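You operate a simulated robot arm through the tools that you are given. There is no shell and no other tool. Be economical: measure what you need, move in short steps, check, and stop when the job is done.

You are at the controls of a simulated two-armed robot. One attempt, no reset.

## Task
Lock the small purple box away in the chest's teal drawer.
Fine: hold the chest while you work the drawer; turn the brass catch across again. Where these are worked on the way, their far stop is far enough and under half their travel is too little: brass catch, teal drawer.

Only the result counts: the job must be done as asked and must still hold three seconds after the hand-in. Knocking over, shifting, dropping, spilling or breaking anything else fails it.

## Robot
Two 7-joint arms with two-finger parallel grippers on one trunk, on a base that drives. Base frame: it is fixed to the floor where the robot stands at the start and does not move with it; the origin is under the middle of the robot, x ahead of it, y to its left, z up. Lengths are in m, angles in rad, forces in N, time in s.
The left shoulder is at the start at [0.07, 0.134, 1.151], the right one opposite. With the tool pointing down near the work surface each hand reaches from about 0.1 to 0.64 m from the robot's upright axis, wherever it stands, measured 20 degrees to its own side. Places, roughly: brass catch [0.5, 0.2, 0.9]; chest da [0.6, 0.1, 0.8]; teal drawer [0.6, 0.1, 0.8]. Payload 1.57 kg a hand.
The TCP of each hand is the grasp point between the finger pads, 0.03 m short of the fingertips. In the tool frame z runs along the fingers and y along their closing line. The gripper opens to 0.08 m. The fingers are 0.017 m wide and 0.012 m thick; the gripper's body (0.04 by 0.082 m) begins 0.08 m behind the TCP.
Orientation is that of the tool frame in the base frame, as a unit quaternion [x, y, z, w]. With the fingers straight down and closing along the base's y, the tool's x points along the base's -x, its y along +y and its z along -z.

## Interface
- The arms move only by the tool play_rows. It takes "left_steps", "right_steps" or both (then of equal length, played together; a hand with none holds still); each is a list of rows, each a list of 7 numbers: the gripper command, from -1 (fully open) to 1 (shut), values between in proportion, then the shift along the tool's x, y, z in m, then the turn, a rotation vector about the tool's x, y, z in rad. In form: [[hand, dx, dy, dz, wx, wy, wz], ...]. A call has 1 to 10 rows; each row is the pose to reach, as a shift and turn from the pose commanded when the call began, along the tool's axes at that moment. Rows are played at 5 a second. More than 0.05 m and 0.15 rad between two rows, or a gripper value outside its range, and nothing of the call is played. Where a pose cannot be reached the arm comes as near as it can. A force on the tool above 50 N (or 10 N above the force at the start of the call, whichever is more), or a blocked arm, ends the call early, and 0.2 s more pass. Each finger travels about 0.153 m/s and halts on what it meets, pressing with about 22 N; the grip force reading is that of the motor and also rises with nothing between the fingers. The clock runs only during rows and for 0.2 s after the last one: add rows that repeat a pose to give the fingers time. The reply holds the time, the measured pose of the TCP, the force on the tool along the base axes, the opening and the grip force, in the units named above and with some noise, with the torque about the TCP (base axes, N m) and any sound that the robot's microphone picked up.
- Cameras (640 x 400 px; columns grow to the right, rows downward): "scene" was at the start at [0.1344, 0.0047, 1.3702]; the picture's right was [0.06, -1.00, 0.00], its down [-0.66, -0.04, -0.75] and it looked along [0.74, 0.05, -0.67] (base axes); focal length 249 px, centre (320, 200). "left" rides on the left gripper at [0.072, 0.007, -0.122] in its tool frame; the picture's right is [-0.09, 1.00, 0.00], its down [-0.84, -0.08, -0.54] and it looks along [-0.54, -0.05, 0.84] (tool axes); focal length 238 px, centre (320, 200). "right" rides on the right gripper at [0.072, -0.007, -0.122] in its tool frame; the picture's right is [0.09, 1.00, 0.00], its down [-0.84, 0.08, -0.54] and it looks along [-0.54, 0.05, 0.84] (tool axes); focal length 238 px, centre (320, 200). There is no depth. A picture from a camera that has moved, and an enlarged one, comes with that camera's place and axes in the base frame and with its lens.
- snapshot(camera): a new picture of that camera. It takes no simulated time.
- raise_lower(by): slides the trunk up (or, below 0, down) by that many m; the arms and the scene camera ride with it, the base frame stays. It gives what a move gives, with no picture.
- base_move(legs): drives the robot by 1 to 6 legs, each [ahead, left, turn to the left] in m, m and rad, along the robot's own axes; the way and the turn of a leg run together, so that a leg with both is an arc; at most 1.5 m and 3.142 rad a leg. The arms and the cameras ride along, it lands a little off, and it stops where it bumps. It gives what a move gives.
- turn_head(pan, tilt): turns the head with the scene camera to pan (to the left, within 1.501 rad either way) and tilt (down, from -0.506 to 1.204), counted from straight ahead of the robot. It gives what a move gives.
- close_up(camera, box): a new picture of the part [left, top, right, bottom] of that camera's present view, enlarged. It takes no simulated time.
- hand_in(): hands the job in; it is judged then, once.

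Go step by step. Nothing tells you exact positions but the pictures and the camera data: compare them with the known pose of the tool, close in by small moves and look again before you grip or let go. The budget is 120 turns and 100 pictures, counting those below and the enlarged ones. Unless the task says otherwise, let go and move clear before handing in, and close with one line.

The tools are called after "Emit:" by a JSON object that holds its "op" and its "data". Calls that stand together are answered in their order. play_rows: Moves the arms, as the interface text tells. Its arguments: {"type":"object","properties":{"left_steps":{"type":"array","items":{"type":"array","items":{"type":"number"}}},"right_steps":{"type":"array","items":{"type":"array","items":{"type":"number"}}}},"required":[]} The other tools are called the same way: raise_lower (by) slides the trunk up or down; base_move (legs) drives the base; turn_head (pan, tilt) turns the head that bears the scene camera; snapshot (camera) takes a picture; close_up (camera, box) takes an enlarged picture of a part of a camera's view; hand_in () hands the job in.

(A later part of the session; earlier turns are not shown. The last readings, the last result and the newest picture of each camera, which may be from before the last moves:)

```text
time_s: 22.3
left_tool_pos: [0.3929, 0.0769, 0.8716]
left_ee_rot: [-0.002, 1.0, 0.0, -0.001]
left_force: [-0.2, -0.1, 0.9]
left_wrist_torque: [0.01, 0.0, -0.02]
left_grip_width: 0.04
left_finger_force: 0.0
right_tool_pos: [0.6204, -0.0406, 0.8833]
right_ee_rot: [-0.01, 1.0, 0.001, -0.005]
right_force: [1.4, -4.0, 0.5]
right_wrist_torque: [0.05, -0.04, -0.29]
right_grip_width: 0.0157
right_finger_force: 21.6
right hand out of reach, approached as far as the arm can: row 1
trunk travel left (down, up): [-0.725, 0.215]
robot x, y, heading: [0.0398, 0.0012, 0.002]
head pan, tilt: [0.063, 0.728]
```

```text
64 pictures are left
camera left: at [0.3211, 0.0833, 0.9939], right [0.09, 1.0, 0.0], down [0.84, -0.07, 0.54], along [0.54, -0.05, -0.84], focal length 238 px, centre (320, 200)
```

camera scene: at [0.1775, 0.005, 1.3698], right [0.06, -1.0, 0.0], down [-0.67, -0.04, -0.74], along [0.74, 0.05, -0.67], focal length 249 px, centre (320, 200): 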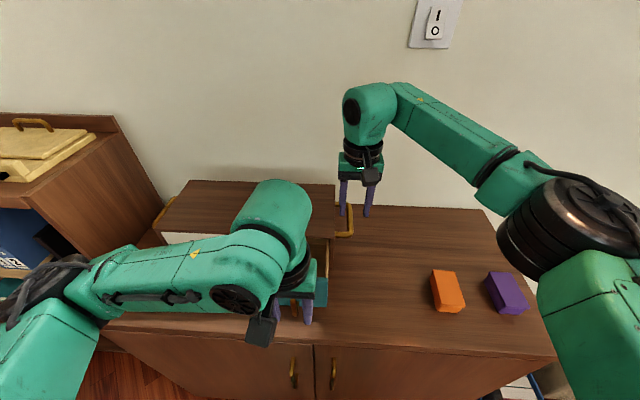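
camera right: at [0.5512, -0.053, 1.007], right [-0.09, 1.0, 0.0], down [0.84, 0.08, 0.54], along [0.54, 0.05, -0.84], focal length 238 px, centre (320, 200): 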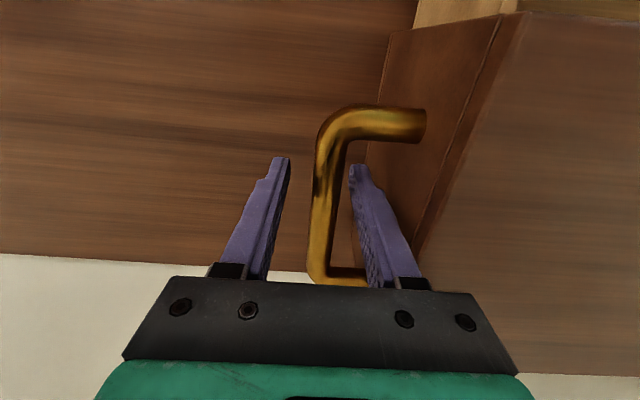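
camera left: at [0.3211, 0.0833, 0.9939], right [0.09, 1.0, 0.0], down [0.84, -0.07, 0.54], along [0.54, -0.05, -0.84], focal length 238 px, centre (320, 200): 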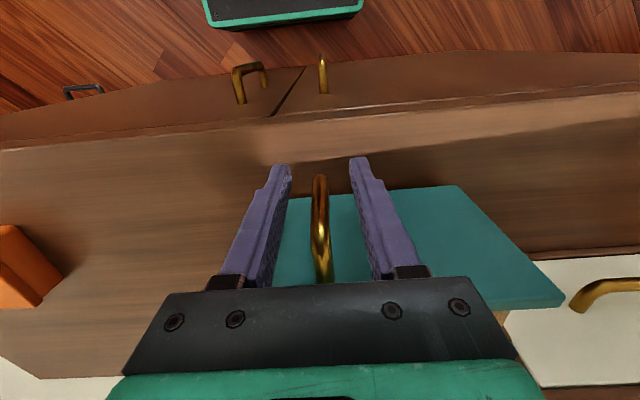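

The handle is again between the left fingers and the right hand holds the bar. I close the left hand and pull further.

Emit:
{"op": "play_rows", "data": {"left_steps": [[0.5, -0.003, -0.001, 0, 0, 0, 0], [1, -0.003, -0.001, 0, 0, 0, 0], [1, -0.003, -0.001, 0, 0, 0, 0], [1, 0.007, -0.001, 0, 0, 0, 0], [1, 0.017, -0.001, 0, 0, 0, 0], [1, 0.025, -0.001, 0, 0, 0, 0], [1, 0.033, -0.001, 0, 0, 0, 0]]}}

Emit:
{"op": "snapshot", "data": {"camera": "scene"}}

```text
time_s: 23.9
left_tool_pos: [0.3579, 0.0729, 0.8768]
left_ee_rot: [-0.001, 1.0, 0.0, 0.0]
left_force: [-1.4, -0.5, 1.3]
left_wrist_torque: [0.02, 0.01, -0.04]
left_grip_width: 0.0
left_finger_force: 21.4
right_tool_pos: [0.6188, -0.0382, 0.8832]
right_ee_rot: [-0.012, 1.0, 0.001, -0.003]
right_force: [-0.3, 1.0, 0.0]
right_wrist_torque: [0.09, -0.64, 0.19]
right_grip_width: 0.0157
right_finger_force: 21.5
trunk travel left (down, up): [-0.725, 0.215]
robot x, y, heading: [0.0387, -0.0016, 0.007]
head pan, tilt: [0.063, 0.728]
```

```text
63 pictures are left
camera scene: at [0.1735, 0.0053, 1.3702], right [0.07, -1.0, 0.0], down [-0.66, -0.04, -0.75], along [0.74, 0.05, -0.67], focal length 249 px, centre (320, 200)
```

scene: 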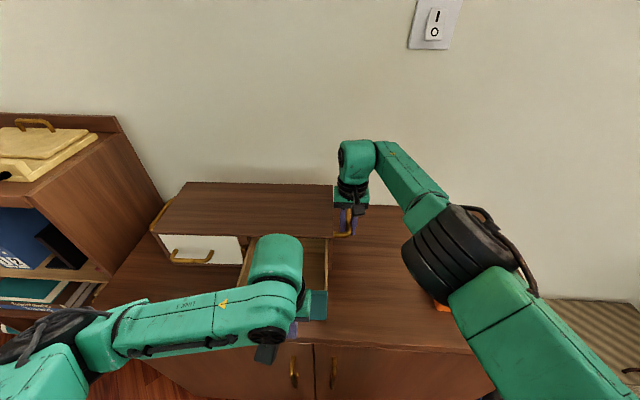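

The left fingers shut on nothing, so they slipped off the handle. The drawer may already be at its stop. Let me look.

Emit:
{"op": "snapshot", "data": {"camera": "left"}}

Emit:
{"op": "close_up", "data": {"camera": "scene", "box": [140, 170, 380, 320]}}

Emit:
{"op": "snapshot", "data": {"camera": "right"}}

```text
62 pictures are left
camera left: at [0.2862, 0.0808, 0.9975], right [0.09, 1.0, 0.0], down [0.84, -0.08, 0.54], along [0.54, -0.05, -0.84], focal length 238 px, centre (320, 200)
```

left: 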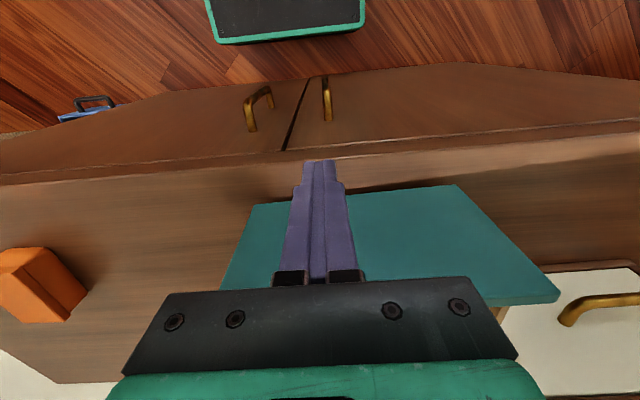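

```text
2.67 times, centred on (260, 245) of scene
camera zoom: at [0.1735, 0.0053, 1.3702], right [0.07, -1.0, 0.0], down [-0.66, -0.04, -0.75], along [0.74, 0.05, -0.67], focal length 664 px, centre (480, 80)
```

zoom: 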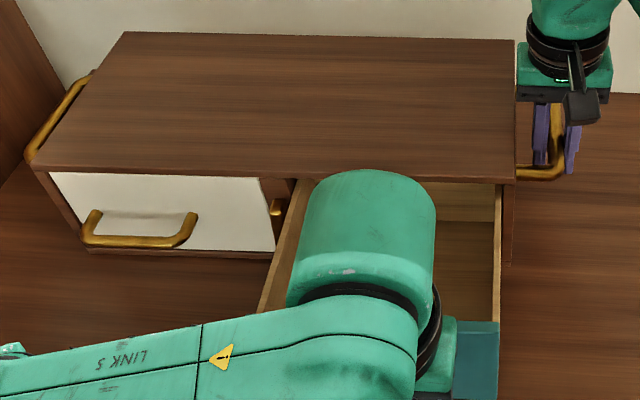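

```text
60 pictures are left
camera right: at [0.5481, -0.0467, 1.005], right [-0.12, 0.99, 0.0], down [0.84, 0.1, 0.54], along [0.53, 0.06, -0.84], focal length 238 px, centre (320, 200)
```

right: 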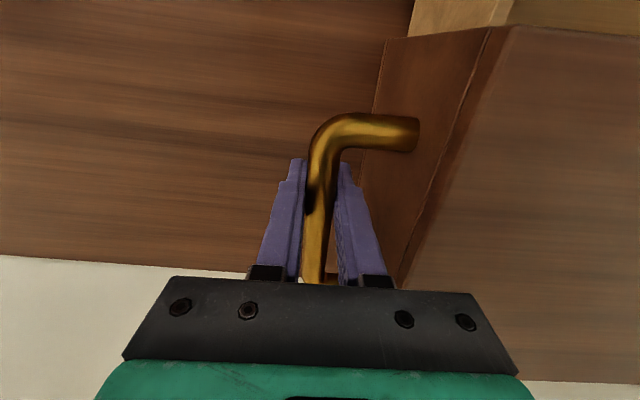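

The drawer seems to be at its stop (about 0.12 m open, a gap of roughly 0.11 m), but the pull has turned the chest slightly. I'll release both hands, clear the view and measure.

Emit:
{"op": "play_rows", "data": {"left_steps": [[1, 0.005, 0, 0, 0, 0, 0], [1, 0.005, 0, -0.04, 0, 0, 0], [1, 0.005, 0.03, -0.075, 0, 0, 0], [1, 0.005, 0.07, -0.1, 0, 0, 0], [1, 0.005, 0.11, -0.12, 0, 0, 0], [1, 0.0, 0.15, -0.13, 0, 0, 0], [1, 0.0, 0.19, -0.15, 0, 0, 0], [1, 0.0, 0.19, -0.15, 0, 0, 0]], "right_steps": [[0.3, 0, 0, 0, 0, 0, 0], [0, 0, 0, 0, 0, 0, 0], [0, 0, 0, -0.04, 0, 0, 0], [0, 0, 0, -0.08, 0, 0, 0], [0, 0, 0, -0.12, 0, 0, 0], [0, 0, -0.04, -0.13, 0, 0, 0], [0, 0, -0.08, -0.14, 0, 0, 0], [0, 0, -0.08, -0.14, 0, 0, 0]]}}

Emit:
{"op": "snapshot", "data": {"camera": "scene"}}

```text
time_s: 25.7
left_tool_pos: [0.3634, 0.262, 1.0307]
left_ee_rot: [-0.001, 1.0, -0.001, -0.001]
left_force: [0.3, 0.3, -0.3]
left_wrist_torque: [0.04, 0.0, -0.02]
left_grip_width: 0.0
left_finger_force: 20.9
left hand out of reach, approached as far as the arm can: row 3, 4, 5, 6
right_tool_pos: [0.6238, -0.1256, 1.0293]
right_ee_rot: [-0.001, 1.0, 0.0, -0.001]
right_force: [0.2, 0.2, 0.1]
right_wrist_torque: [0.01, 0.01, 0.01]
right_grip_width: 0.0399
right_finger_force: 0.1
right hand out of reach, approached as far as the arm can: row 5
trunk travel left (down, up): [-0.725, 0.215]
robot x, y, heading: [0.0383, -0.0013, -0.001]
head pan, tilt: [0.063, 0.728]
```

```text
59 pictures are left
camera scene: at [0.1753, 0.0044, 1.37], right [0.06, -1.0, 0.0], down [-0.67, -0.04, -0.75], along [0.74, 0.05, -0.67], focal length 249 px, centre (320, 200)
```

scene: 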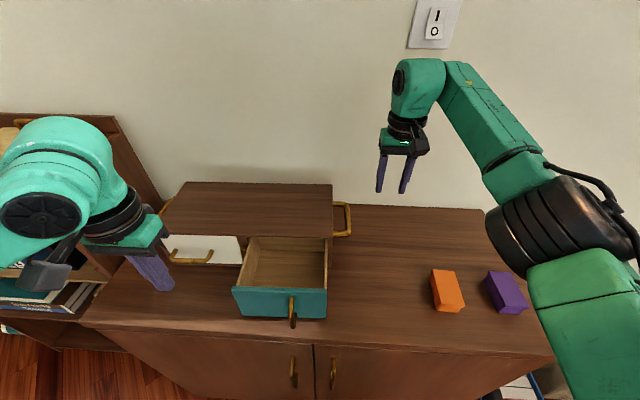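

Emit:
{"op": "close_up", "data": {"camera": "scene", "box": [150, 170, 390, 320]}}

```text
2.67 times, centred on (270, 245) of scene
camera zoom: at [0.1753, 0.0044, 1.37], right [0.06, -1.0, 0.0], down [-0.67, -0.04, -0.75], along [0.74, 0.05, -0.67], focal length 664 px, centre (453, 80)
```

zoom: 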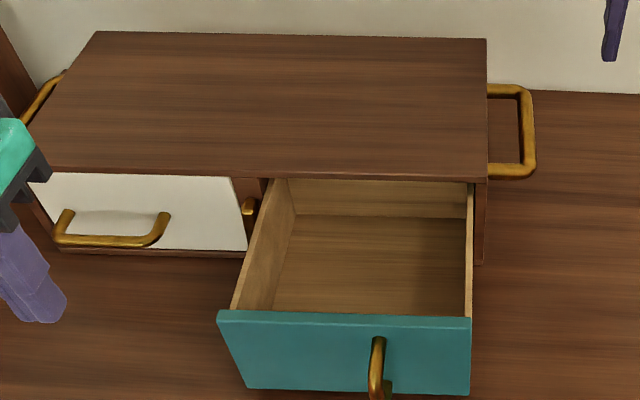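

The drawer is open to about 0.12 m with a clean opening, and the chest is turned by roughly 0.03 rad; I'll correct that later with a gentle push. Next the open right hand goes above the purple box.

Emit:
{"op": "play_rows", "data": {"right_steps": [[-1, 0.017, -0.034, 0.005, 0, 0, 0], [-1, 0.034, -0.068, 0.01, 0, 0, 0], [-1, 0.051, -0.103, 0.02, 0, 0, 0], [-1, 0.068, -0.137, 0.03, 0, 0, 0], [-1, 0.085, -0.171, 0.04, 0, 0, 0], [-1, 0.102, -0.206, 0.05, 0, 0, 0], [-1, 0.119, -0.24, 0.065, 0, 0, 0], [-1, 0.137, -0.274, 0.08, 0, 0, 0], [-1, 0.137, -0.274, 0.08, 0, 0, 0]]}}

Emit:
{"op": "snapshot", "data": {"camera": "right"}}

```text
time_s: 27.7
left_tool_pos: [0.3629, 0.2627, 1.0288]
left_ee_rot: [-0.001, 1.0, 0.0, 0.001]
left_force: [0.0, -0.1, -0.3]
left_wrist_torque: [-0.02, -0.02, -0.02]
left_grip_width: 0.0
left_finger_force: 21.1
right_tool_pos: [0.4891, -0.364, 0.9448]
right_ee_rot: [0.001, 1.0, -0.001, 0.001]
right_force: [0.3, -0.3, -0.4]
right_wrist_torque: [0.01, -0.02, 0.0]
right_grip_width: 0.0801
right_finger_force: 0.0
right hand out of reach, approached as far as the arm can: row 7, 8, 9
trunk travel left (down, up): [-0.725, 0.215]
robot x, y, heading: [0.0368, 0.001, 0.004]
head pan, tilt: [0.063, 0.728]
```

```text
57 pictures are left
camera right: at [0.4166, -0.3693, 1.0657], right [-0.09, 1.0, 0.0], down [0.84, 0.08, 0.54], along [0.54, 0.05, -0.84], focal length 238 px, centre (320, 200)
```

right: 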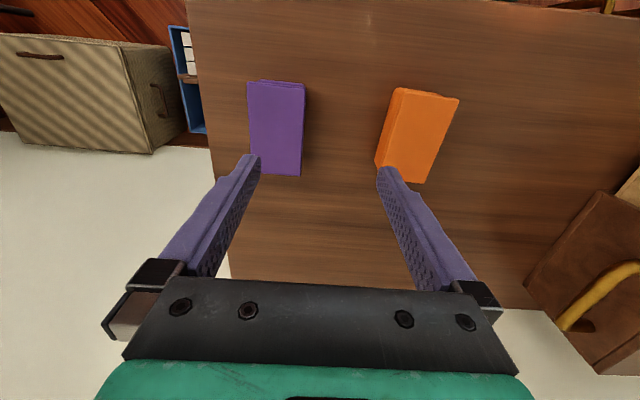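

The right arm is at its reach limit at y -0.364, with the box at [0.485, -0.404]. I'll strafe the base right by 8 cm.

Emit:
{"op": "base_move", "data": {"legs": [[0, -0.08, 0]]}}

Emit:
{"op": "snapshot", "data": {"camera": "right"}}

```text
time_s: 28.8
left_tool_pos: [0.3635, 0.1865, 1.0285]
left_ee_rot: [-0.001, 1.0, -0.001, 0.0]
left_force: [0.2, 0.5, -0.7]
left_wrist_torque: [0.02, 0.02, 0.0]
left_grip_width: 0.0003
left_finger_force: 21.3
right_tool_pos: [0.4903, -0.4395, 0.9465]
right_ee_rot: [0.001, 1.0, -0.001, 0.002]
right_force: [0.7, 0.0, 0.1]
right_wrist_torque: [0.01, 0.0, 0.03]
right_grip_width: 0.08
right_finger_force: 0.1
trunk travel left (down, up): [-0.725, 0.215]
robot x, y, heading: [0.0375, -0.0793, -0.002]
head pan, tilt: [0.063, 0.728]
```

```text
56 pictures are left
camera right: at [0.417, -0.4452, 1.0666], right [-0.09, 1.0, 0.0], down [0.84, 0.08, 0.54], along [0.54, 0.05, -0.84], focal length 238 px, centre (320, 200)
```

right: 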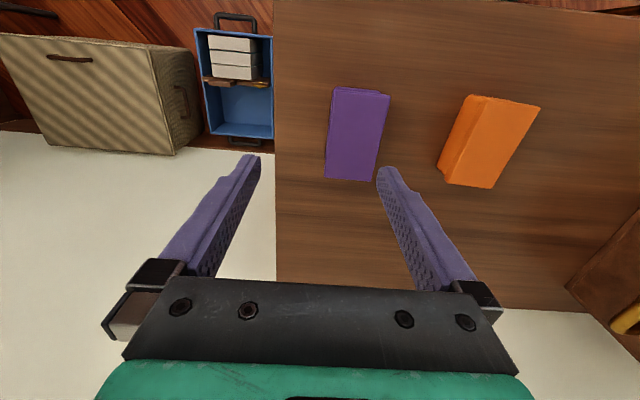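

Box centre measured at [0.490, -0.403], about 0.052 wide. I'll centre over it and lower to just above it.

Emit:
{"op": "play_rows", "data": {"right_steps": [[-1, 0, 0.018, 0.01, 0, 0, 0], [-1, 0, 0.037, 0.02, 0, 0, 0], [-1, 0, 0.037, 0.045, 0, 0, 0], [-1, 0, 0.037, 0.062, 0, 0, 0], [-1, 0, 0.037, 0.062, 0, 0, 0]]}}

Emit:
{"op": "snapshot", "data": {"camera": "right"}}

```text
time_s: 30.0
left_tool_pos: [0.3632, 0.1844, 1.0289]
left_ee_rot: [-0.002, 1.0, 0.0, -0.001]
left_force: [-0.1, 0.2, -0.1]
left_wrist_torque: [0.02, -0.01, -0.02]
left_grip_width: 0.0
left_finger_force: 21.0
right_tool_pos: [0.4896, -0.4029, 0.8814]
right_ee_rot: [0.001, 1.0, -0.001, 0.0]
right_force: [0.5, -0.5, -0.8]
right_wrist_torque: [-0.01, 0.01, 0.0]
right_grip_width: 0.08
right_finger_force: 0.0
trunk travel left (down, up): [-0.725, 0.215]
robot x, y, heading: [0.0405, -0.0748, -0.001]
head pan, tilt: [0.063, 0.728]
```

```text
55 pictures are left
camera right: at [0.4181, -0.4085, 1.0031], right [-0.09, 1.0, 0.0], down [0.84, 0.08, 0.54], along [0.54, 0.05, -0.84], focal length 238 px, centre (320, 200)
```

right: 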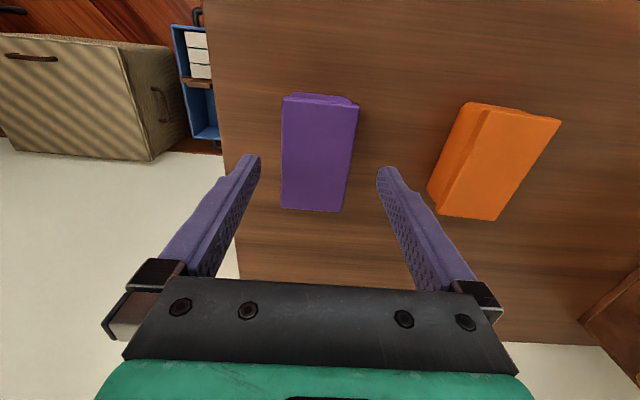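

The box is centred between the fingers. I'll lower to about z 0.837 and close.

Emit:
{"op": "play_rows", "data": {"right_steps": [[-1, 0, 0, 0.015, 0, 0, 0], [-1, 0, 0, 0.03, 0, 0, 0], [-1, 0, 0, 0.043, 0, 0, 0], [-0.5, 0, 0, 0.043, 0, 0, 0], [0, 0, 0, 0.043, 0, 0, 0], [1, 0, 0, 0.043, 0, 0, 0], [1, 0, 0, 0.043, 0, 0, 0]]}}

Emit:
{"op": "snapshot", "data": {"camera": "right"}}

```text
time_s: 31.6
left_tool_pos: [0.3624, 0.1839, 1.029]
left_ee_rot: [-0.002, 1.0, 0.0, 0.0]
left_force: [-0.9, 0.1, 0.4]
left_wrist_torque: [0.01, -0.02, 0.01]
left_grip_width: 0.0
left_finger_force: 21.0
right_tool_pos: [0.4902, -0.4026, 0.8386]
right_ee_rot: [0.002, 1.0, -0.001, 0.001]
right_force: [-0.9, 0.3, 0.1]
right_wrist_torque: [0.0, 0.0, -0.04]
right_grip_width: 0.0488
right_finger_force: 21.6
trunk travel left (down, up): [-0.725, 0.215]
robot x, y, heading: [0.0401, -0.0745, 0.001]
head pan, tilt: [0.063, 0.728]
```

```text
54 pictures are left
camera right: at [0.4175, -0.4092, 0.9598], right [-0.09, 1.0, 0.0], down [0.84, 0.08, 0.54], along [0.54, 0.05, -0.84], focal length 238 px, centre (320, 200)
```

right: 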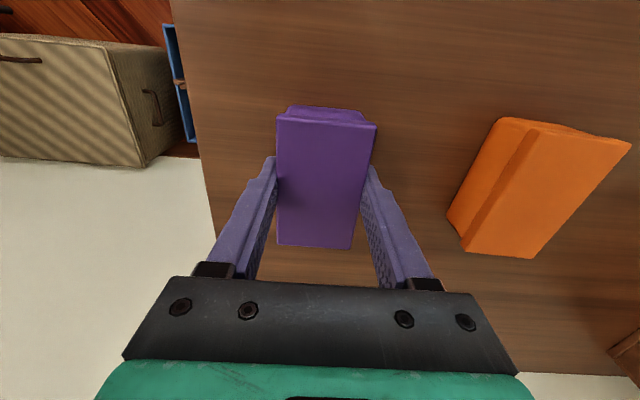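

The box is firmly held (0.049 m wide). I lift it well clear and strafe the base back left.

Emit:
{"op": "play_rows", "data": {"right_steps": [[1, 0, 0, -0.02, 0, 0, 0], [1, 0, 0, -0.05, 0, 0, 0], [1, 0, 0, -0.09, 0, 0, 0], [1, 0, 0, -0.13, 0, 0, 0], [1, 0, 0, -0.165, 0, 0, 0], [1, 0, 0, -0.165, 0, 0, 0]]}}

Emit:
{"op": "base_move", "data": {"legs": [[0, 0.08, 0]]}}

Emit:
{"op": "snapshot", "data": {"camera": "scene"}}

```text
time_s: 33.0
left_tool_pos: [0.3635, 0.1853, 1.0301]
left_ee_rot: [-0.002, 1.0, 0.0, 0.0]
left_force: [-0.1, 0.0, 0.4]
left_wrist_torque: [0.01, -0.02, 0.01]
left_grip_width: 0.0001
left_finger_force: 21.4
right_tool_pos: [0.4918, -0.4021, 1.0049]
right_ee_rot: [0.001, 1.0, -0.002, 0.001]
right_force: [0.2, -0.2, -0.2]
right_wrist_torque: [0.03, 0.0, 0.02]
right_grip_width: 0.0488
right_finger_force: 22.4
trunk travel left (down, up): [-0.725, 0.215]
robot x, y, heading: [0.0435, -0.0797, 0.006]
head pan, tilt: [0.063, 0.728]
```

```text
time_s: 34.0
left_tool_pos: [0.3625, 0.2601, 1.0289]
left_ee_rot: [-0.001, 1.0, 0.001, 0.0]
left_force: [-1.0, 0.5, -0.1]
left_wrist_torque: [-0.01, -0.01, 0.01]
left_grip_width: 0.0
left_finger_force: 21.4
right_tool_pos: [0.4907, -0.3257, 1.0021]
right_ee_rot: [0.001, 1.0, 0.0, 0.0]
right_force: [-0.7, 0.0, -0.1]
right_wrist_torque: [0.01, 0.03, -0.01]
right_grip_width: 0.0487
right_finger_force: 21.8
trunk travel left (down, up): [-0.725, 0.215]
robot x, y, heading: [0.042, -0.0024, 0.002]
head pan, tilt: [0.063, 0.728]
```

```text
53 pictures are left
camera scene: at [0.1744, 0.0025, 1.3702], right [0.06, -1.0, 0.0], down [-0.66, -0.04, -0.75], along [0.74, 0.05, -0.67], focal length 249 px, centre (320, 200)
```

scene: 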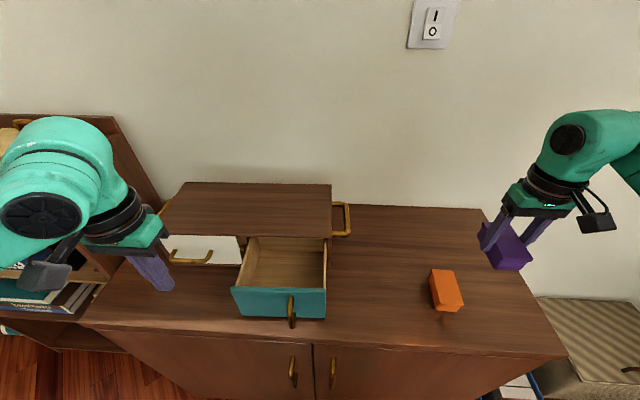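

The box is carried safely. I'll bring it over the drawer opening at about [0.477, 0.09].

Emit:
{"op": "play_rows", "data": {"right_steps": [[1, 0.002, 0.042, 0, 0, 0, 0], [1, 0.004, 0.084, 0, 0, 0, 0], [1, 0.006, 0.126, 0, 0, 0, 0], [1, 0.008, 0.168, 0, 0, 0, 0], [1, 0.01, 0.21, 0, 0, 0, 0], [1, 0.012, 0.252, 0, 0, 0, 0], [1, 0.013, 0.294, 0, 0, 0, 0], [1, 0.013, 0.336, 0, 0, 0, 0], [1, 0.013, 0.378, 0, 0, 0, 0], [1, 0.013, 0.416, 0, 0, 0, 0]]}}

Emit:
{"op": "snapshot", "data": {"camera": "right"}}

Emit:
{"op": "close_up", "data": {"camera": "scene", "box": [150, 170, 390, 320]}}

```text
time_s: 36.2
left_tool_pos: [0.3635, 0.2647, 1.0289]
left_ee_rot: [-0.001, 1.0, -0.002, 0.0]
left_force: [-0.8, 0.3, -0.1]
left_wrist_torque: [-0.02, -0.03, 0.01]
left_grip_width: 0.0
left_finger_force: 21.9
right_tool_pos: [0.4803, 0.0965, 0.9993]
right_ee_rot: [0.002, 1.0, -0.003, 0.001]
right_force: [0.8, -0.3, -0.3]
right_wrist_torque: [-0.07, 0.02, -0.02]
right_grip_width: 0.0486
right_finger_force: 22.7
trunk travel left (down, up): [-0.725, 0.215]
robot x, y, heading: [0.0386, -0.001, -0.0]
head pan, tilt: [0.063, 0.728]
```

```text
52 pictures are left
camera right: at [0.4081, 0.091, 1.1218], right [-0.09, 1.0, 0.0], down [0.84, 0.08, 0.54], along [0.54, 0.04, -0.84], focal length 238 px, centre (320, 200)
```

right: 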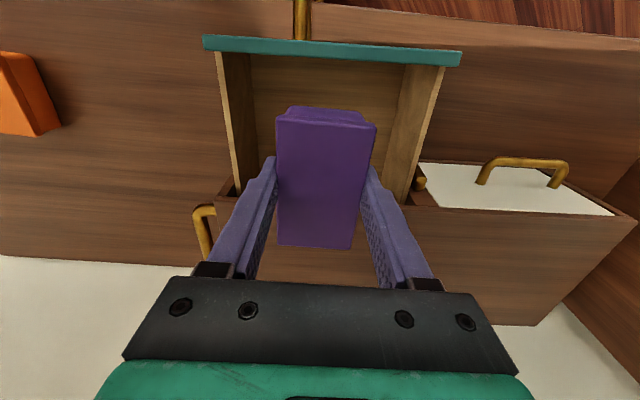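

```text
2.67 times, centred on (270, 245) of scene
camera zoom: at [0.1739, 0.007, 1.3702], right [0.06, -1.0, 0.0], down [-0.66, -0.04, -0.75], along [0.74, 0.05, -0.67], focal length 664 px, centre (453, 80)
```

zoom: 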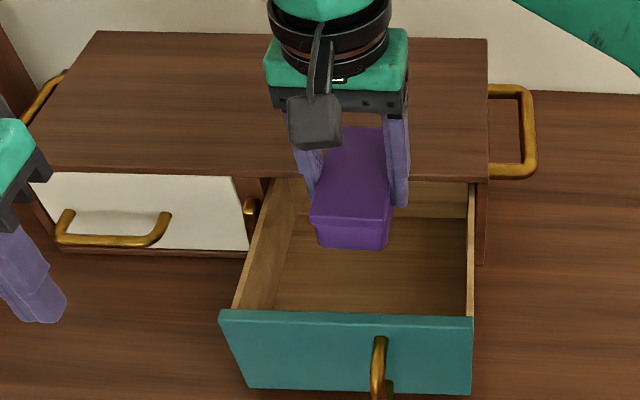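

The opening runs from x 0.413 to 0.533 and the box covers about 0.437–0.524. I'll shift 6 mm toward me and lower in stages.

Emit:
{"op": "play_rows", "data": {"right_steps": [[1, 0.006, 0, 0.015, 0, 0, 0], [1, 0.006, 0, 0.03, 0, 0, 0], [1, 0.006, 0, 0.045, 0, 0, 0], [1, 0.006, 0, 0.06, 0, 0, 0], [1, 0.006, 0, 0.075, 0, 0, 0], [1, 0.006, 0, 0.075, 0, 0, 0]]}}

Emit:
{"op": "snapshot", "data": {"camera": "right"}}

Emit:
{"op": "close_up", "data": {"camera": "scene", "box": [150, 170, 390, 320]}}

```text
time_s: 37.6
left_tool_pos: [0.3621, 0.2617, 1.0289]
left_ee_rot: [0.0, 1.0, 0.0, 0.0]
left_force: [-0.4, -0.2, 0.1]
left_wrist_torque: [0.01, 0.0, -0.02]
left_grip_width: 0.0001
left_finger_force: 21.0
right_tool_pos: [0.4736, 0.0925, 0.9281]
right_ee_rot: [0.002, 1.0, -0.001, 0.001]
right_force: [-0.6, 0.1, 0.4]
right_wrist_torque: [0.02, -0.01, 0.02]
right_grip_width: 0.0487
right_finger_force: 21.6
trunk travel left (down, up): [-0.725, 0.215]
robot x, y, heading: [0.0361, 0.0, 0.003]
head pan, tilt: [0.063, 0.728]
```

```text
50 pictures are left
camera right: at [0.4013, 0.0862, 1.0489], right [-0.09, 1.0, 0.0], down [0.84, 0.08, 0.54], along [0.54, 0.05, -0.84], focal length 238 px, centre (320, 200)
```

right: 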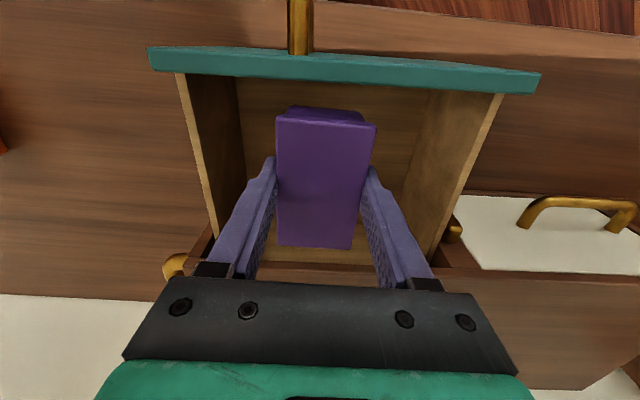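

```text
2.67 times, centred on (270, 245) of scene
camera zoom: at [0.1741, 0.0047, 1.3702], right [0.06, -1.0, 0.0], down [-0.66, -0.04, -0.75], along [0.74, 0.05, -0.67], focal length 664 px, centre (453, 80)
```

zoom: 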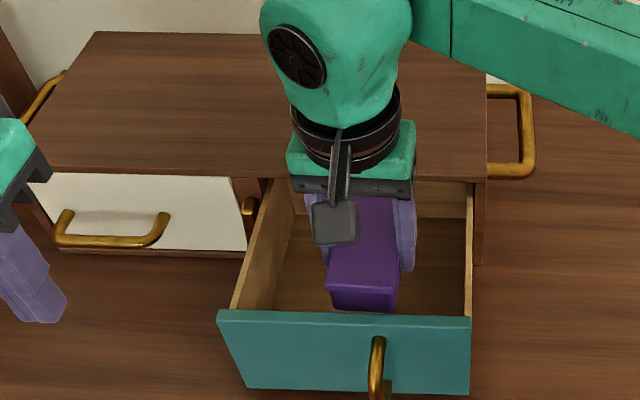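

There is clear space on all sides, so I keep lowering in small steps until it touches the floor of the drawer.

Emit:
{"op": "play_rows", "data": {"right_steps": [[1, 0, 0, 0.015, 0, 0, 0], [1, 0, 0, 0.03, 0, 0, 0], [1, 0, 0, 0.042, 0, 0, 0], [1, 0, 0, 0.05, 0, 0, 0], [1, 0, 0, 0.056, 0, 0, 0], [1, 0, 0, 0.061, 0, 0, 0], [1, 0, 0, 0.061, 0, 0, 0]]}}

Emit:
{"op": "snapshot", "data": {"camera": "right"}}

```text
time_s: 39.2
left_tool_pos: [0.3633, 0.2615, 1.0283]
left_ee_rot: [-0.001, 1.0, 0.0, 0.0]
left_force: [0.2, 0.4, -0.1]
left_wrist_torque: [-0.01, 0.03, 0.02]
left_grip_width: 0.0
left_finger_force: 21.7
right_tool_pos: [0.4745, 0.0919, 0.8667]
right_ee_rot: [0.002, 1.0, -0.002, 0.0]
right_force: [-0.6, -0.3, 0.6]
right_wrist_torque: [-0.02, -0.01, 0.03]
right_grip_width: 0.0487
right_finger_force: 22.4
trunk travel left (down, up): [-0.725, 0.215]
robot x, y, heading: [0.0372, 0.0046, 0.001]
head pan, tilt: [0.063, 0.728]
```

```text
48 pictures are left
camera right: at [0.4018, 0.0854, 0.9873], right [-0.09, 1.0, 0.0], down [0.84, 0.08, 0.54], along [0.54, 0.05, -0.84], focal length 238 px, centre (320, 200)
```

right: 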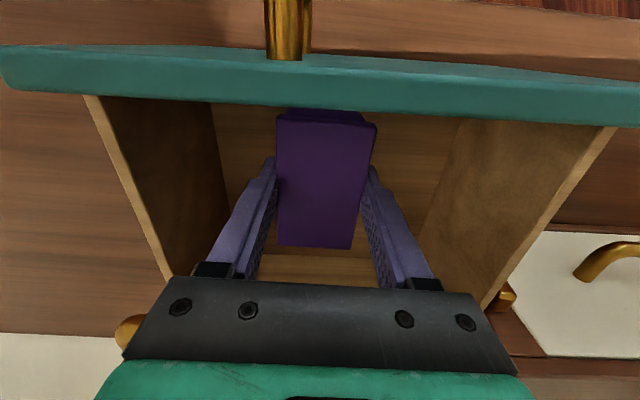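

No contact yet with the box bottom at about z 0.828. I'll go a bit lower in 4 mm steps.

Emit:
{"op": "play_rows", "data": {"right_steps": [[1, 0, 0, 0.004, 0, 0, 0], [1, 0, 0, 0.008, 0, 0, 0], [1, 0, 0, 0.012, 0, 0, 0], [1, 0, 0, 0.015, 0, 0, 0], [1, 0, 0, 0.015, 0, 0, 0]]}}

```text
time_s: 40.4
left_tool_pos: [0.3599, 0.2612, 1.03]
left_ee_rot: [-0.001, 1.0, 0.001, 0.001]
left_force: [0.2, -0.8, 1.2]
left_wrist_torque: [-0.03, -0.02, -0.01]
left_grip_width: 0.0001
left_finger_force: 21.0
right_tool_pos: [0.4737, 0.0917, 0.8546]
right_ee_rot: [0.001, 1.0, 0.0, 0.001]
right_force: [2.2, -0.4, 18.5]
right_wrist_torque: [0.01, -0.34, 0.0]
right_grip_width: 0.0485
right_finger_force: 22.2
trunk travel left (down, up): [-0.725, 0.215]
robot x, y, heading: [0.0414, 0.0017, 0.002]
head pan, tilt: [0.063, 0.728]
```

The box touches the drawer floor. I'll ease up 3 mm, open, and lift out.

Emit:
{"op": "play_rows", "data": {"right_steps": [[1, 0, 0, -0.003, 0, 0, 0], [0.1, 0, 0, -0.003, 0, 0, 0], [-0.4, 0, 0, -0.003, 0, 0, 0], [-0.7, 0, 0, -0.003, 0, 0, 0], [-0.7, 0, 0, -0.04, 0, 0, 0], [-0.7, 0, 0, -0.08, 0, 0, 0], [-0.7, 0, 0, -0.12, 0, 0, 0], [-0.7, 0, 0, -0.15, 0, 0, 0]]}}

Emit:
{"op": "snapshot", "data": {"camera": "right"}}

```text
time_s: 42.2
left_tool_pos: [0.3623, 0.2624, 1.0274]
left_ee_rot: [0.0, 1.0, -0.001, 0.0]
left_force: [-0.4, 1.0, 0.7]
left_wrist_torque: [0.0, -0.02, 0.0]
left_grip_width: 0.0002
left_finger_force: 21.8
right_tool_pos: [0.4752, 0.0909, 1.002]
right_ee_rot: [0.002, 1.0, -0.002, 0.001]
right_force: [0.3, -0.7, -0.4]
right_wrist_torque: [0.02, 0.0, 0.0]
right_grip_width: 0.0682
right_finger_force: 0.0
trunk travel left (down, up): [-0.725, 0.215]
robot x, y, heading: [0.036, -0.004, -0.003]
head pan, tilt: [0.063, 0.728]
```

```text
47 pictures are left
camera right: at [0.4033, 0.085, 1.1225], right [-0.09, 1.0, 0.0], down [0.84, 0.08, 0.54], along [0.54, 0.05, -0.84], focal length 238 px, centre (320, 200)
```

right: 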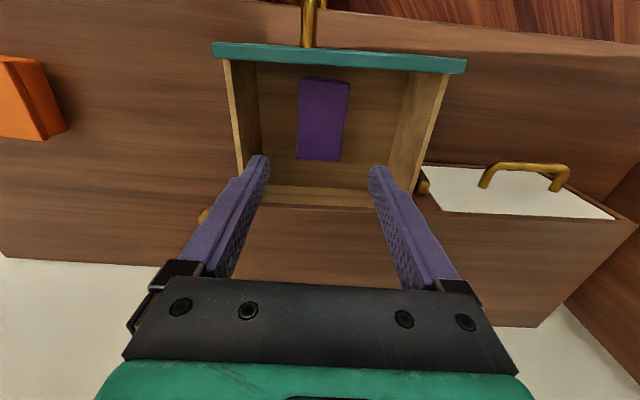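

The purple box lies in the drawer with clearance all round. I'll drive 3 cm ahead, then the right hand takes the carrying bar again.

Emit:
{"op": "base_move", "data": {"legs": [[0.035, 0, 0]]}}

Emit:
{"op": "play_rows", "data": {"right_steps": [[-0.4, -0.03, -0.035, -0.005, 0, 0, 0], [0, -0.06, -0.07, -0.01, 0, 0, 0], [0, -0.09, -0.105, -0.01, 0, 0, 0], [0, -0.12, -0.135, -0.005, 0, 0, 0], [0, -0.12, -0.135, -0.005, 0, 0, 0]]}}

Emit:
{"op": "snapshot", "data": {"camera": "right"}}

Emit:
{"op": "close_up", "data": {"camera": "scene", "box": [130, 180, 370, 330]}}

```text
time_s: 43.1
left_tool_pos: [0.3945, 0.2618, 1.0302]
left_ee_rot: [-0.001, 1.0, 0.0, 0.002]
left_force: [-0.6, -0.5, 0.4]
left_wrist_torque: [-0.03, -0.02, 0.03]
left_grip_width: 0.0
left_finger_force: 21.6
right_tool_pos: [0.5079, 0.0905, 1.003]
right_ee_rot: [0.001, 1.0, -0.001, 0.002]
right_force: [0.8, 0.1, -0.3]
right_wrist_torque: [0.0, -0.05, 0.05]
right_grip_width: 0.0678
right_finger_force: 0.2
trunk travel left (down, up): [-0.725, 0.215]
robot x, y, heading: [0.0729, -0.0007, 0.004]
head pan, tilt: [0.063, 0.728]
```

```text
time_s: 44.3
left_tool_pos: [0.3977, 0.263, 1.029]
left_ee_rot: [0.0, 1.0, -0.001, 0.0]
left_force: [-0.5, -0.4, -0.3]
left_wrist_torque: [0.0, 0.01, 0.01]
left_grip_width: 0.0002
left_finger_force: 21.3
right_tool_pos: [0.6334, -0.045, 1.0049]
right_ee_rot: [0.0, 1.0, -0.001, 0.0]
right_force: [-0.3, 0.6, 0.4]
right_wrist_torque: [0.0, -0.01, 0.0]
right_grip_width: 0.0399
right_finger_force: 0.0
trunk travel left (down, up): [-0.725, 0.215]
robot x, y, heading: [0.0781, 0.0019, 0.002]
head pan, tilt: [0.063, 0.728]
```

```text
46 pictures are left
camera right: at [0.5605, -0.0504, 1.1258], right [-0.09, 1.0, 0.0], down [0.84, 0.08, 0.54], along [0.54, 0.05, -0.84], focal length 238 px, centre (320, 200)
```

right: 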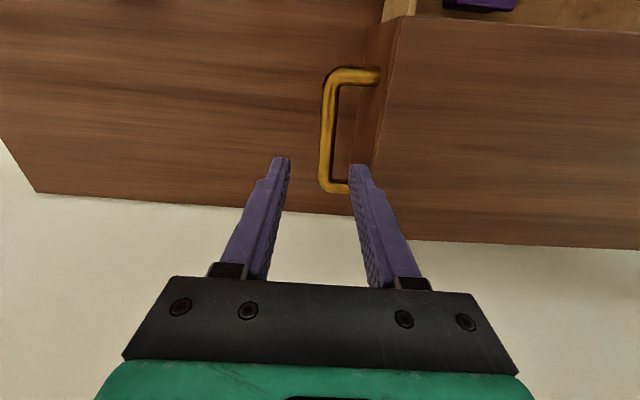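

```text
2.67 times, centred on (250, 255) of scene
camera zoom: at [0.2091, 0.0053, 1.3702], right [0.06, -1.0, 0.0], down [-0.66, -0.04, -0.75], along [0.74, 0.05, -0.67], focal length 664 px, centre (507, 53)
```

zoom: 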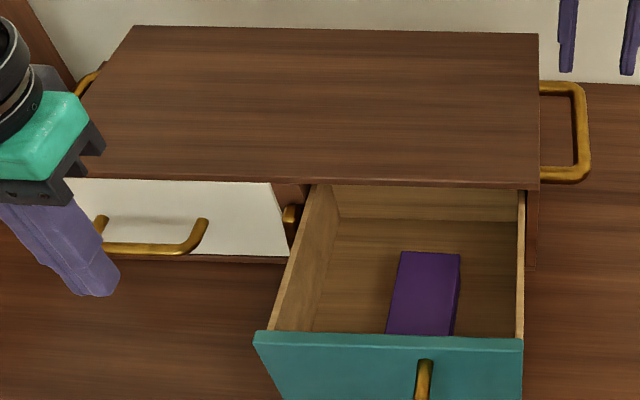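

The box is visible inside. The carrying bar is at y ≈ -0.040, so I'll shift 4 mm, lower and grip it again.

Emit:
{"op": "play_rows", "data": {"right_steps": [[0, 0.003, 0.004, 0.03, 0, 0, 0], [0, 0.003, 0.004, 0.06, 0, 0, 0], [0, 0.003, 0.004, 0.09, 0, 0, 0], [0, 0.003, 0.004, 0.12, 0, 0, 0], [0, 0.003, 0.004, 0.12, 0, 0, 0]], "left_steps": [[1, 0.01, -0.03, 0, 0, 0, 0], [1, 0.02, -0.065, 0, 0, 0, 0], [1, 0.024, -0.1, 0, 0, 0, 0], [1, 0.024, -0.125, 0, 0, 0, 0], [1, 0.024, -0.14, 0, 0, 0, 0]]}}

Emit:
{"op": "snapshot", "data": {"camera": "right"}}

Emit:
{"op": "snapshot", "data": {"camera": "left"}}

```text
time_s: 45.7
left_tool_pos: [0.3591, 0.1226, 1.0011]
left_ee_rot: [0.001, 0.998, -0.005, -0.055]
left_force: [-0.8, 0.5, -0.2]
left_wrist_torque: [-0.07, -0.03, -0.01]
left_grip_width: 0.0
left_finger_force: 21.1
left hand out of reach, approached as far as the arm can: row 1, 2, 3, 4
right_tool_pos: [0.6258, -0.0386, 0.8889]
right_ee_rot: [0.002, 1.0, -0.003, 0.003]
right_force: [0.0, 0.6, -1.4]
right_wrist_torque: [-0.05, -0.01, -0.04]
right_grip_width: 0.0401
right_finger_force: 0.1
trunk travel left (down, up): [-0.725, 0.215]
robot x, y, heading: [0.0759, 0.0031, 0.002]
head pan, tilt: [0.063, 0.728]
stopped in row 5 (left hand): the arm was blocked; the commanded pose is now the measured one
```

```text
44 pictures are left
camera right: at [0.5536, -0.0436, 1.0103], right [-0.09, 1.0, -0.01], down [0.83, 0.08, 0.55], along [0.54, 0.04, -0.84], focal length 238 px, centre (320, 200)
```

right: 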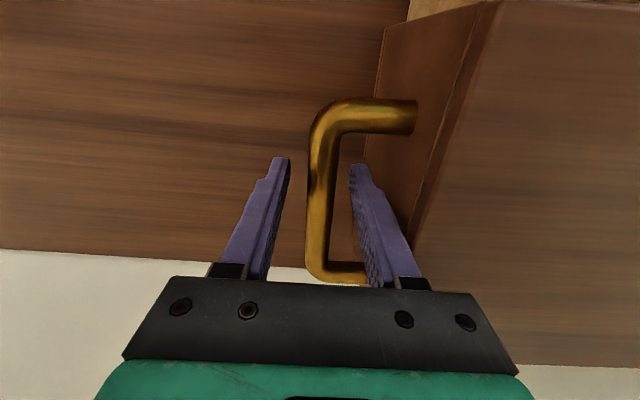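

```text
43 pictures are left
camera left: at [0.3015, 0.1311, 1.1291], right [0.09, 1.0, -0.02], down [0.89, -0.08, 0.45], along [0.44, -0.06, -0.89], focal length 238 px, centre (320, 200)
```

left: 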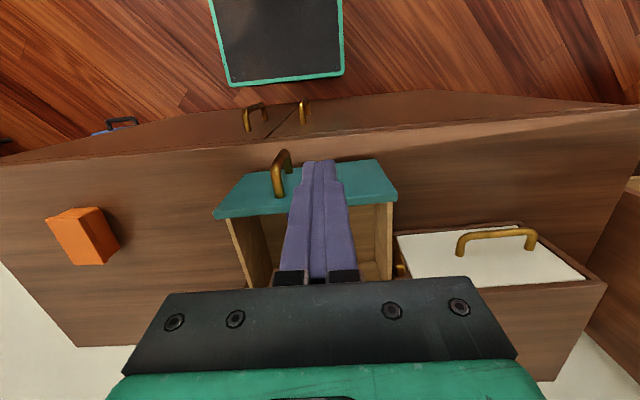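

The left hand is at its inner reach limit here. I'll slide the right fingers 2 cm forward along the bar (still open), then back the base off 2.5 cm to give the left hand room.

Emit:
{"op": "play_rows", "data": {"right_steps": [[0, -0.01, -0.002, 0.004, 0, 0, 0], [0, -0.02, -0.003, 0.004, 0, 0, 0], [0, -0.02, -0.003, 0.004, 0, 0, 0]]}}

Emit:
{"op": "base_move", "data": {"legs": [[-0.025, 0, 0]]}}

Emit:
{"op": "snapshot", "data": {"camera": "right"}}

Emit:
{"op": "snapshot", "data": {"camera": "left"}}

```text
time_s: 46.5
left_tool_pos: [0.3658, 0.1172, 1.0011]
left_ee_rot: [0.001, 0.998, -0.003, -0.057]
left_force: [0.1, 0.2, -0.1]
left_wrist_torque: [0.05, 0.0, -0.03]
left_grip_width: 0.0
left_finger_force: 21.2
right_tool_pos: [0.6506, -0.045, 0.8808]
right_ee_rot: [0.002, 1.0, -0.001, 0.0]
right_force: [-0.1, 1.0, 0.6]
right_wrist_torque: [0.0, 0.01, 0.0]
right_grip_width: 0.0404
right_finger_force: 0.1
trunk travel left (down, up): [-0.725, 0.215]
robot x, y, heading: [0.0741, 0.0013, -0.001]
head pan, tilt: [0.063, 0.728]
```

```text
time_s: 47.3
left_tool_pos: [0.3422, 0.1194, 0.9982]
left_ee_rot: [0.002, 0.998, -0.003, -0.058]
left_force: [0.7, -0.5, 0.1]
left_wrist_torque: [0.0, 0.02, -0.03]
left_grip_width: 0.0002
left_finger_force: 21.5
right_tool_pos: [0.6276, -0.0448, 0.88]
right_ee_rot: [0.001, 1.0, -0.001, -0.002]
right_force: [-0.2, -0.3, -0.1]
right_wrist_torque: [-0.03, 0.02, 0.0]
right_grip_width: 0.0399
right_finger_force: 0.1
trunk travel left (down, up): [-0.725, 0.215]
robot x, y, heading: [0.0497, -0.0043, -0.0]
head pan, tilt: [0.063, 0.728]
```

```text
42 pictures are left
camera right: at [0.5562, -0.0506, 1.0006], right [-0.09, 1.0, 0.0], down [0.84, 0.08, 0.54], along [0.54, 0.05, -0.84], focal length 238 px, centre (320, 200)
```

right: 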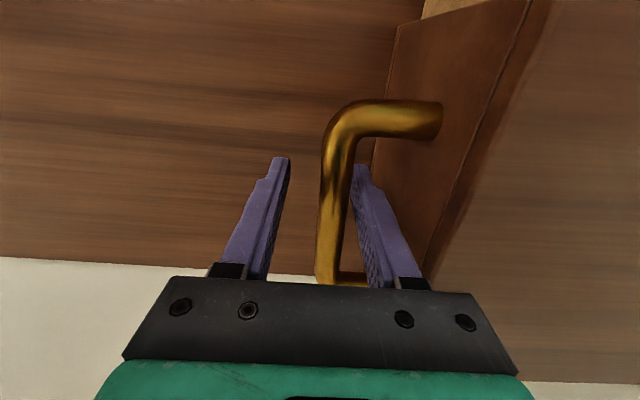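

```text
41 pictures are left
camera left: at [0.2854, 0.1268, 1.1278], right [0.09, 1.0, -0.02], down [0.89, -0.08, 0.44], along [0.44, -0.06, -0.9], focal length 238 px, centre (320, 200)
```

left: 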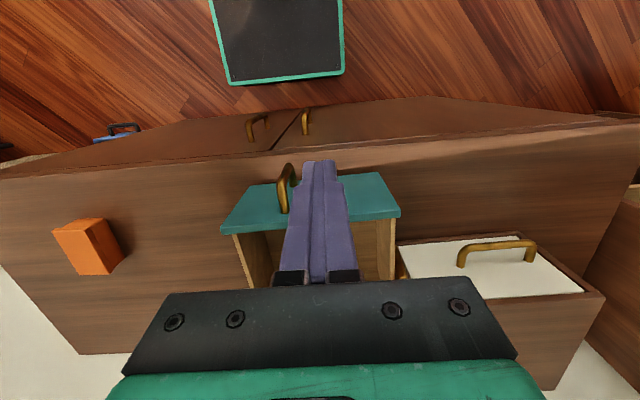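

I'll nudge the right hand 7 mm and grip. The left hand comes upright and down in front of the teal panel, to the left of its handle.

Emit:
{"op": "play_rows", "data": {"right_steps": [[0, 0, 0.006, 0, 0, 0, 0], [0.4, 0, 0.006, 0, 0, 0, 0], [1, 0, 0.006, 0, 0, 0, 0], [1, 0, 0.006, 0, 0, 0, 0], [1, 0, 0.006, 0, 0, 0, 0], [1, 0, 0.006, 0, 0, 0, 0]], "left_steps": [[1, -0.003, 0, 0.028, 0, -0.03, 0], [1, -0.0064, 0, 0.056, 0, -0.06, 0], [1, -0.0096, 0, 0.084, 0, -0.09, 0], [1, -0.0128, 0, 0.1123, 0, -0.114, 0], [1, -0.0355, 0, 0.1096, 0, -0.114, 0], [1, -0.0355, 0, 0.1096, 0, -0.114, 0]]}}

Emit:
{"op": "snapshot", "data": {"camera": "left"}}

Emit:
{"op": "snapshot", "data": {"camera": "scene"}}

```text
time_s: 48.7
left_tool_pos: [0.3456, 0.1062, 0.8918]
left_ee_rot: [0.001, 1.0, -0.003, 0.0]
left_force: [-0.4, 0.6, 0.2]
left_wrist_torque: [-0.01, 0.01, -0.01]
left_grip_width: 0.0002
left_finger_force: 20.9
left hand out of reach, approached as far as the arm can: row 3, 4, 5, 6
right_tool_pos: [0.625, -0.0392, 0.8827]
right_ee_rot: [0.001, 1.0, -0.002, 0.001]
right_force: [0.7, 0.8, 0.7]
right_wrist_torque: [-0.03, 0.01, 0.41]
right_grip_width: 0.0162
right_finger_force: 22.2
trunk travel left (down, up): [-0.725, 0.215]
robot x, y, heading: [0.0516, -0.0011, 0.004]
head pan, tilt: [0.063, 0.728]
```

```text
40 pictures are left
camera left: at [0.2736, 0.1141, 1.013], right [0.09, 1.0, -0.01], down [0.84, -0.08, 0.54], along [0.54, -0.06, -0.84], focal length 238 px, centre (320, 200)
```

left: 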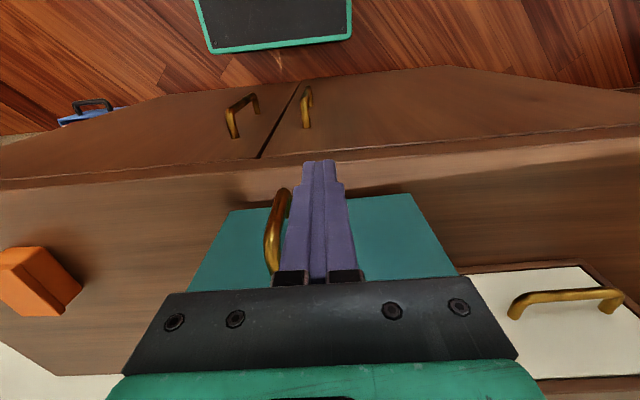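

```text
39 pictures are left
camera scene: at [0.1845, 0.0047, 1.3702], right [0.06, -1.0, 0.0], down [-0.66, -0.04, -0.75], along [0.74, 0.05, -0.67], focal length 249 px, centre (320, 200)
```

scene: 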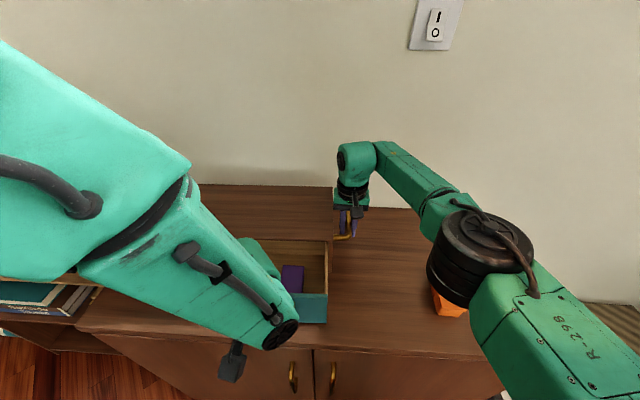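

The left fingertips are in front of the panel, beside the handle, and the right hand holds the bar. I'll advance to contact.

Emit:
{"op": "play_rows", "data": {"left_steps": [[1, -0.01, 0.005, 0.0, 0, 0, 0], [1, -0.02, 0.01, 0.0, 0, 0, 0], [1, -0.035, 0.01, 0.0, 0, 0, 0], [1, -0.05, 0.01, 0, 0, 0, 0], [1, -0.065, 0.01, 0, 0, 0, 0], [1, -0.08, 0.01, 0, 0, 0, 0]]}}

Emit:
{"op": "snapshot", "data": {"camera": "left"}}

```text
time_s: 50.1
left_tool_pos: [0.4272, 0.116, 0.8946]
left_ee_rot: [0.0, 1.0, -0.002, 0.0]
left_force: [-1.2, 0.5, -0.7]
left_wrist_torque: [-0.01, -0.09, -0.01]
left_grip_width: 0.0
left_finger_force: 21.3
left hand out of reach, approached as far as the arm can: row 1, 2, 3, 4
right_tool_pos: [0.6248, -0.038, 0.8819]
right_ee_rot: [0.0, 1.0, 0.001, 0.0]
right_force: [2.4, 5.3, 5.6]
right_wrist_torque: [-0.05, -0.43, 0.03]
right_grip_width: 0.0157
right_finger_force: 22.6
trunk travel left (down, up): [-0.725, 0.215]
robot x, y, heading: [0.0491, -0.0015, -0.0]
head pan, tilt: [0.063, 0.728]
```

```text
38 pictures are left
camera left: at [0.3556, 0.1233, 1.0143], right [0.09, 1.0, 0.0], down [0.84, -0.07, 0.54], along [0.54, -0.05, -0.84], focal length 238 px, centre (320, 200)
```

left: 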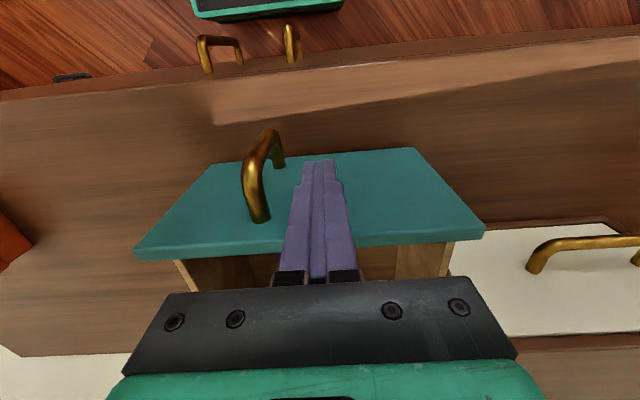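

It is pushing the panel in with about 1 N. I'll carry on until it closes.

Emit:
{"op": "play_rows", "data": {"left_steps": [[1, -0.012, 0, 0, 0, 0, 0], [1, -0.024, 0, 0, 0, 0, 0], [1, -0.036, 0, 0, 0, 0, 0], [1, -0.048, 0, 0, 0, 0, 0], [1, -0.06, 0, 0, 0, 0, 0], [1, -0.07, 0, 0, 0, 0, 0]]}}

Emit:
{"op": "snapshot", "data": {"camera": "left"}}

```text
time_s: 51.5
left_tool_pos: [0.4965, 0.1156, 0.8926]
left_ee_rot: [0.001, 1.0, -0.004, 0.002]
left_force: [-3.0, -1.0, 0.6]
left_wrist_torque: [0.0, -0.02, 0.04]
left_grip_width: 0.0004
left_finger_force: 21.7
right_tool_pos: [0.6241, -0.0397, 0.8832]
right_ee_rot: [0.001, 1.0, -0.001, 0.001]
right_force: [0.5, 3.2, -0.4]
right_wrist_torque: [-0.04, 0.06, 0.11]
right_grip_width: 0.0157
right_finger_force: 22.1
trunk travel left (down, up): [-0.725, 0.215]
robot x, y, heading: [0.0515, -0.0006, -0.001]
head pan, tilt: [0.063, 0.728]
```

```text
37 pictures are left
camera left: at [0.4241, 0.1239, 1.0133], right [0.09, 1.0, -0.01], down [0.84, -0.08, 0.54], along [0.54, -0.06, -0.84], focal length 238 px, centre (320, 200)
```

left: 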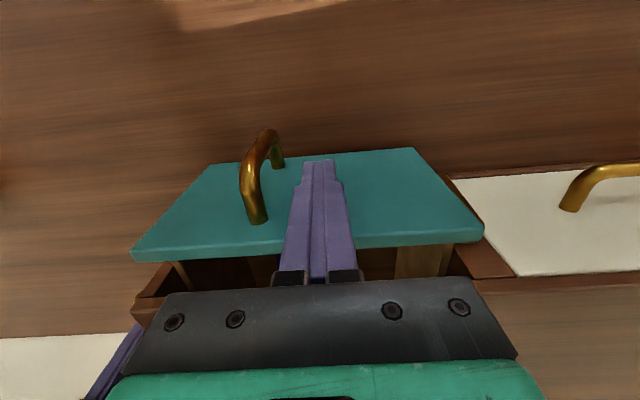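

About 3 cm is left. I'll push in small steps until it meets its stop.

Emit:
{"op": "play_rows", "data": {"left_steps": [[1, -0.006, 0, 0, 0, 0, 0], [1, -0.012, 0, 0, 0, 0, 0], [1, -0.018, 0, 0, 0, 0, 0], [1, -0.023, 0, 0, 0, 0, 0], [1, -0.027, 0, 0, 0, 0, 0], [1, -0.03, 0, 0, 0, 0, 0]]}}

Emit:
{"op": "snapshot", "data": {"camera": "left"}}

```text
time_s: 52.9
left_tool_pos: [0.5257, 0.1153, 0.8918]
left_ee_rot: [0.001, 1.0, -0.003, 0.0]
left_force: [-2.3, 2.2, -0.3]
left_wrist_torque: [-0.02, -0.01, 0.03]
left_grip_width: 0.0
left_finger_force: 21.1
right_tool_pos: [0.6256, -0.0389, 0.8822]
right_ee_rot: [0.002, 1.0, -0.003, 0.002]
right_force: [0.1, -0.4, -0.5]
right_wrist_torque: [-0.06, 0.15, 0.09]
right_grip_width: 0.0158
right_finger_force: 21.8
trunk travel left (down, up): [-0.725, 0.215]
robot x, y, heading: [0.0499, 0.0006, 0.008]
head pan, tilt: [0.063, 0.728]
```

```text
36 pictures are left
camera left: at [0.4543, 0.1232, 1.0126], right [0.09, 1.0, -0.01], down [0.84, -0.08, 0.54], along [0.54, -0.06, -0.84], focal length 238 px, centre (320, 200)
```

left: 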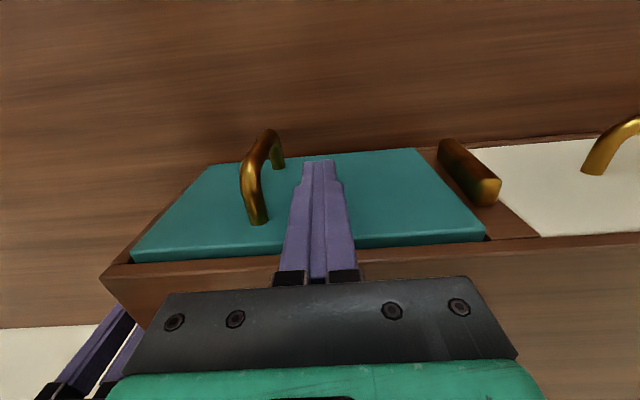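

The panel is still a few mm proud, so I'll push on in 2–3 mm steps.

Emit:
{"op": "play_rows", "data": {"left_steps": [[1, -0.003, 0, 0, 0, 0, 0], [1, -0.005, 0, 0, 0, 0, 0], [1, -0.007, 0, 0, 0, 0, 0], [1, -0.009, 0, 0, 0, 0, 0], [1, -0.011, 0, 0, 0, 0, 0]]}}

Emit:
{"op": "snapshot", "data": {"camera": "left"}}

```text
time_s: 54.1
left_tool_pos: [0.5374, 0.117, 0.8919]
left_ee_rot: [0.001, 1.0, -0.003, 0.0]
left_force: [-16.5, 4.7, 1.9]
left_wrist_torque: [-0.21, -0.6, -0.18]
left_grip_width: 0.0
left_finger_force: 21.6
right_tool_pos: [0.6256, -0.0408, 0.883]
right_ee_rot: [0.002, 1.0, -0.003, 0.002]
right_force: [12.5, -3.1, -0.1]
right_wrist_torque: [0.01, -0.04, -0.4]
right_grip_width: 0.016
right_finger_force: 22.3
trunk travel left (down, up): [-0.725, 0.215]
robot x, y, heading: [0.0489, -0.0006, 0.001]
head pan, tilt: [0.063, 0.728]
```

```text
35 pictures are left
camera left: at [0.4647, 0.1239, 1.0138], right [0.09, 1.0, 0.0], down [0.84, -0.08, 0.54], along [0.54, -0.06, -0.84], focal length 238 px, centre (320, 200)
```

left: 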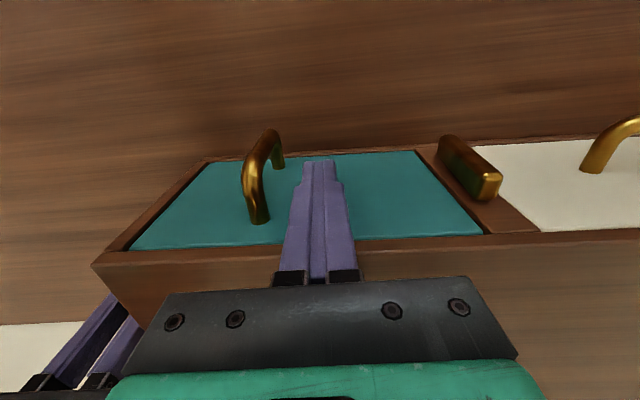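

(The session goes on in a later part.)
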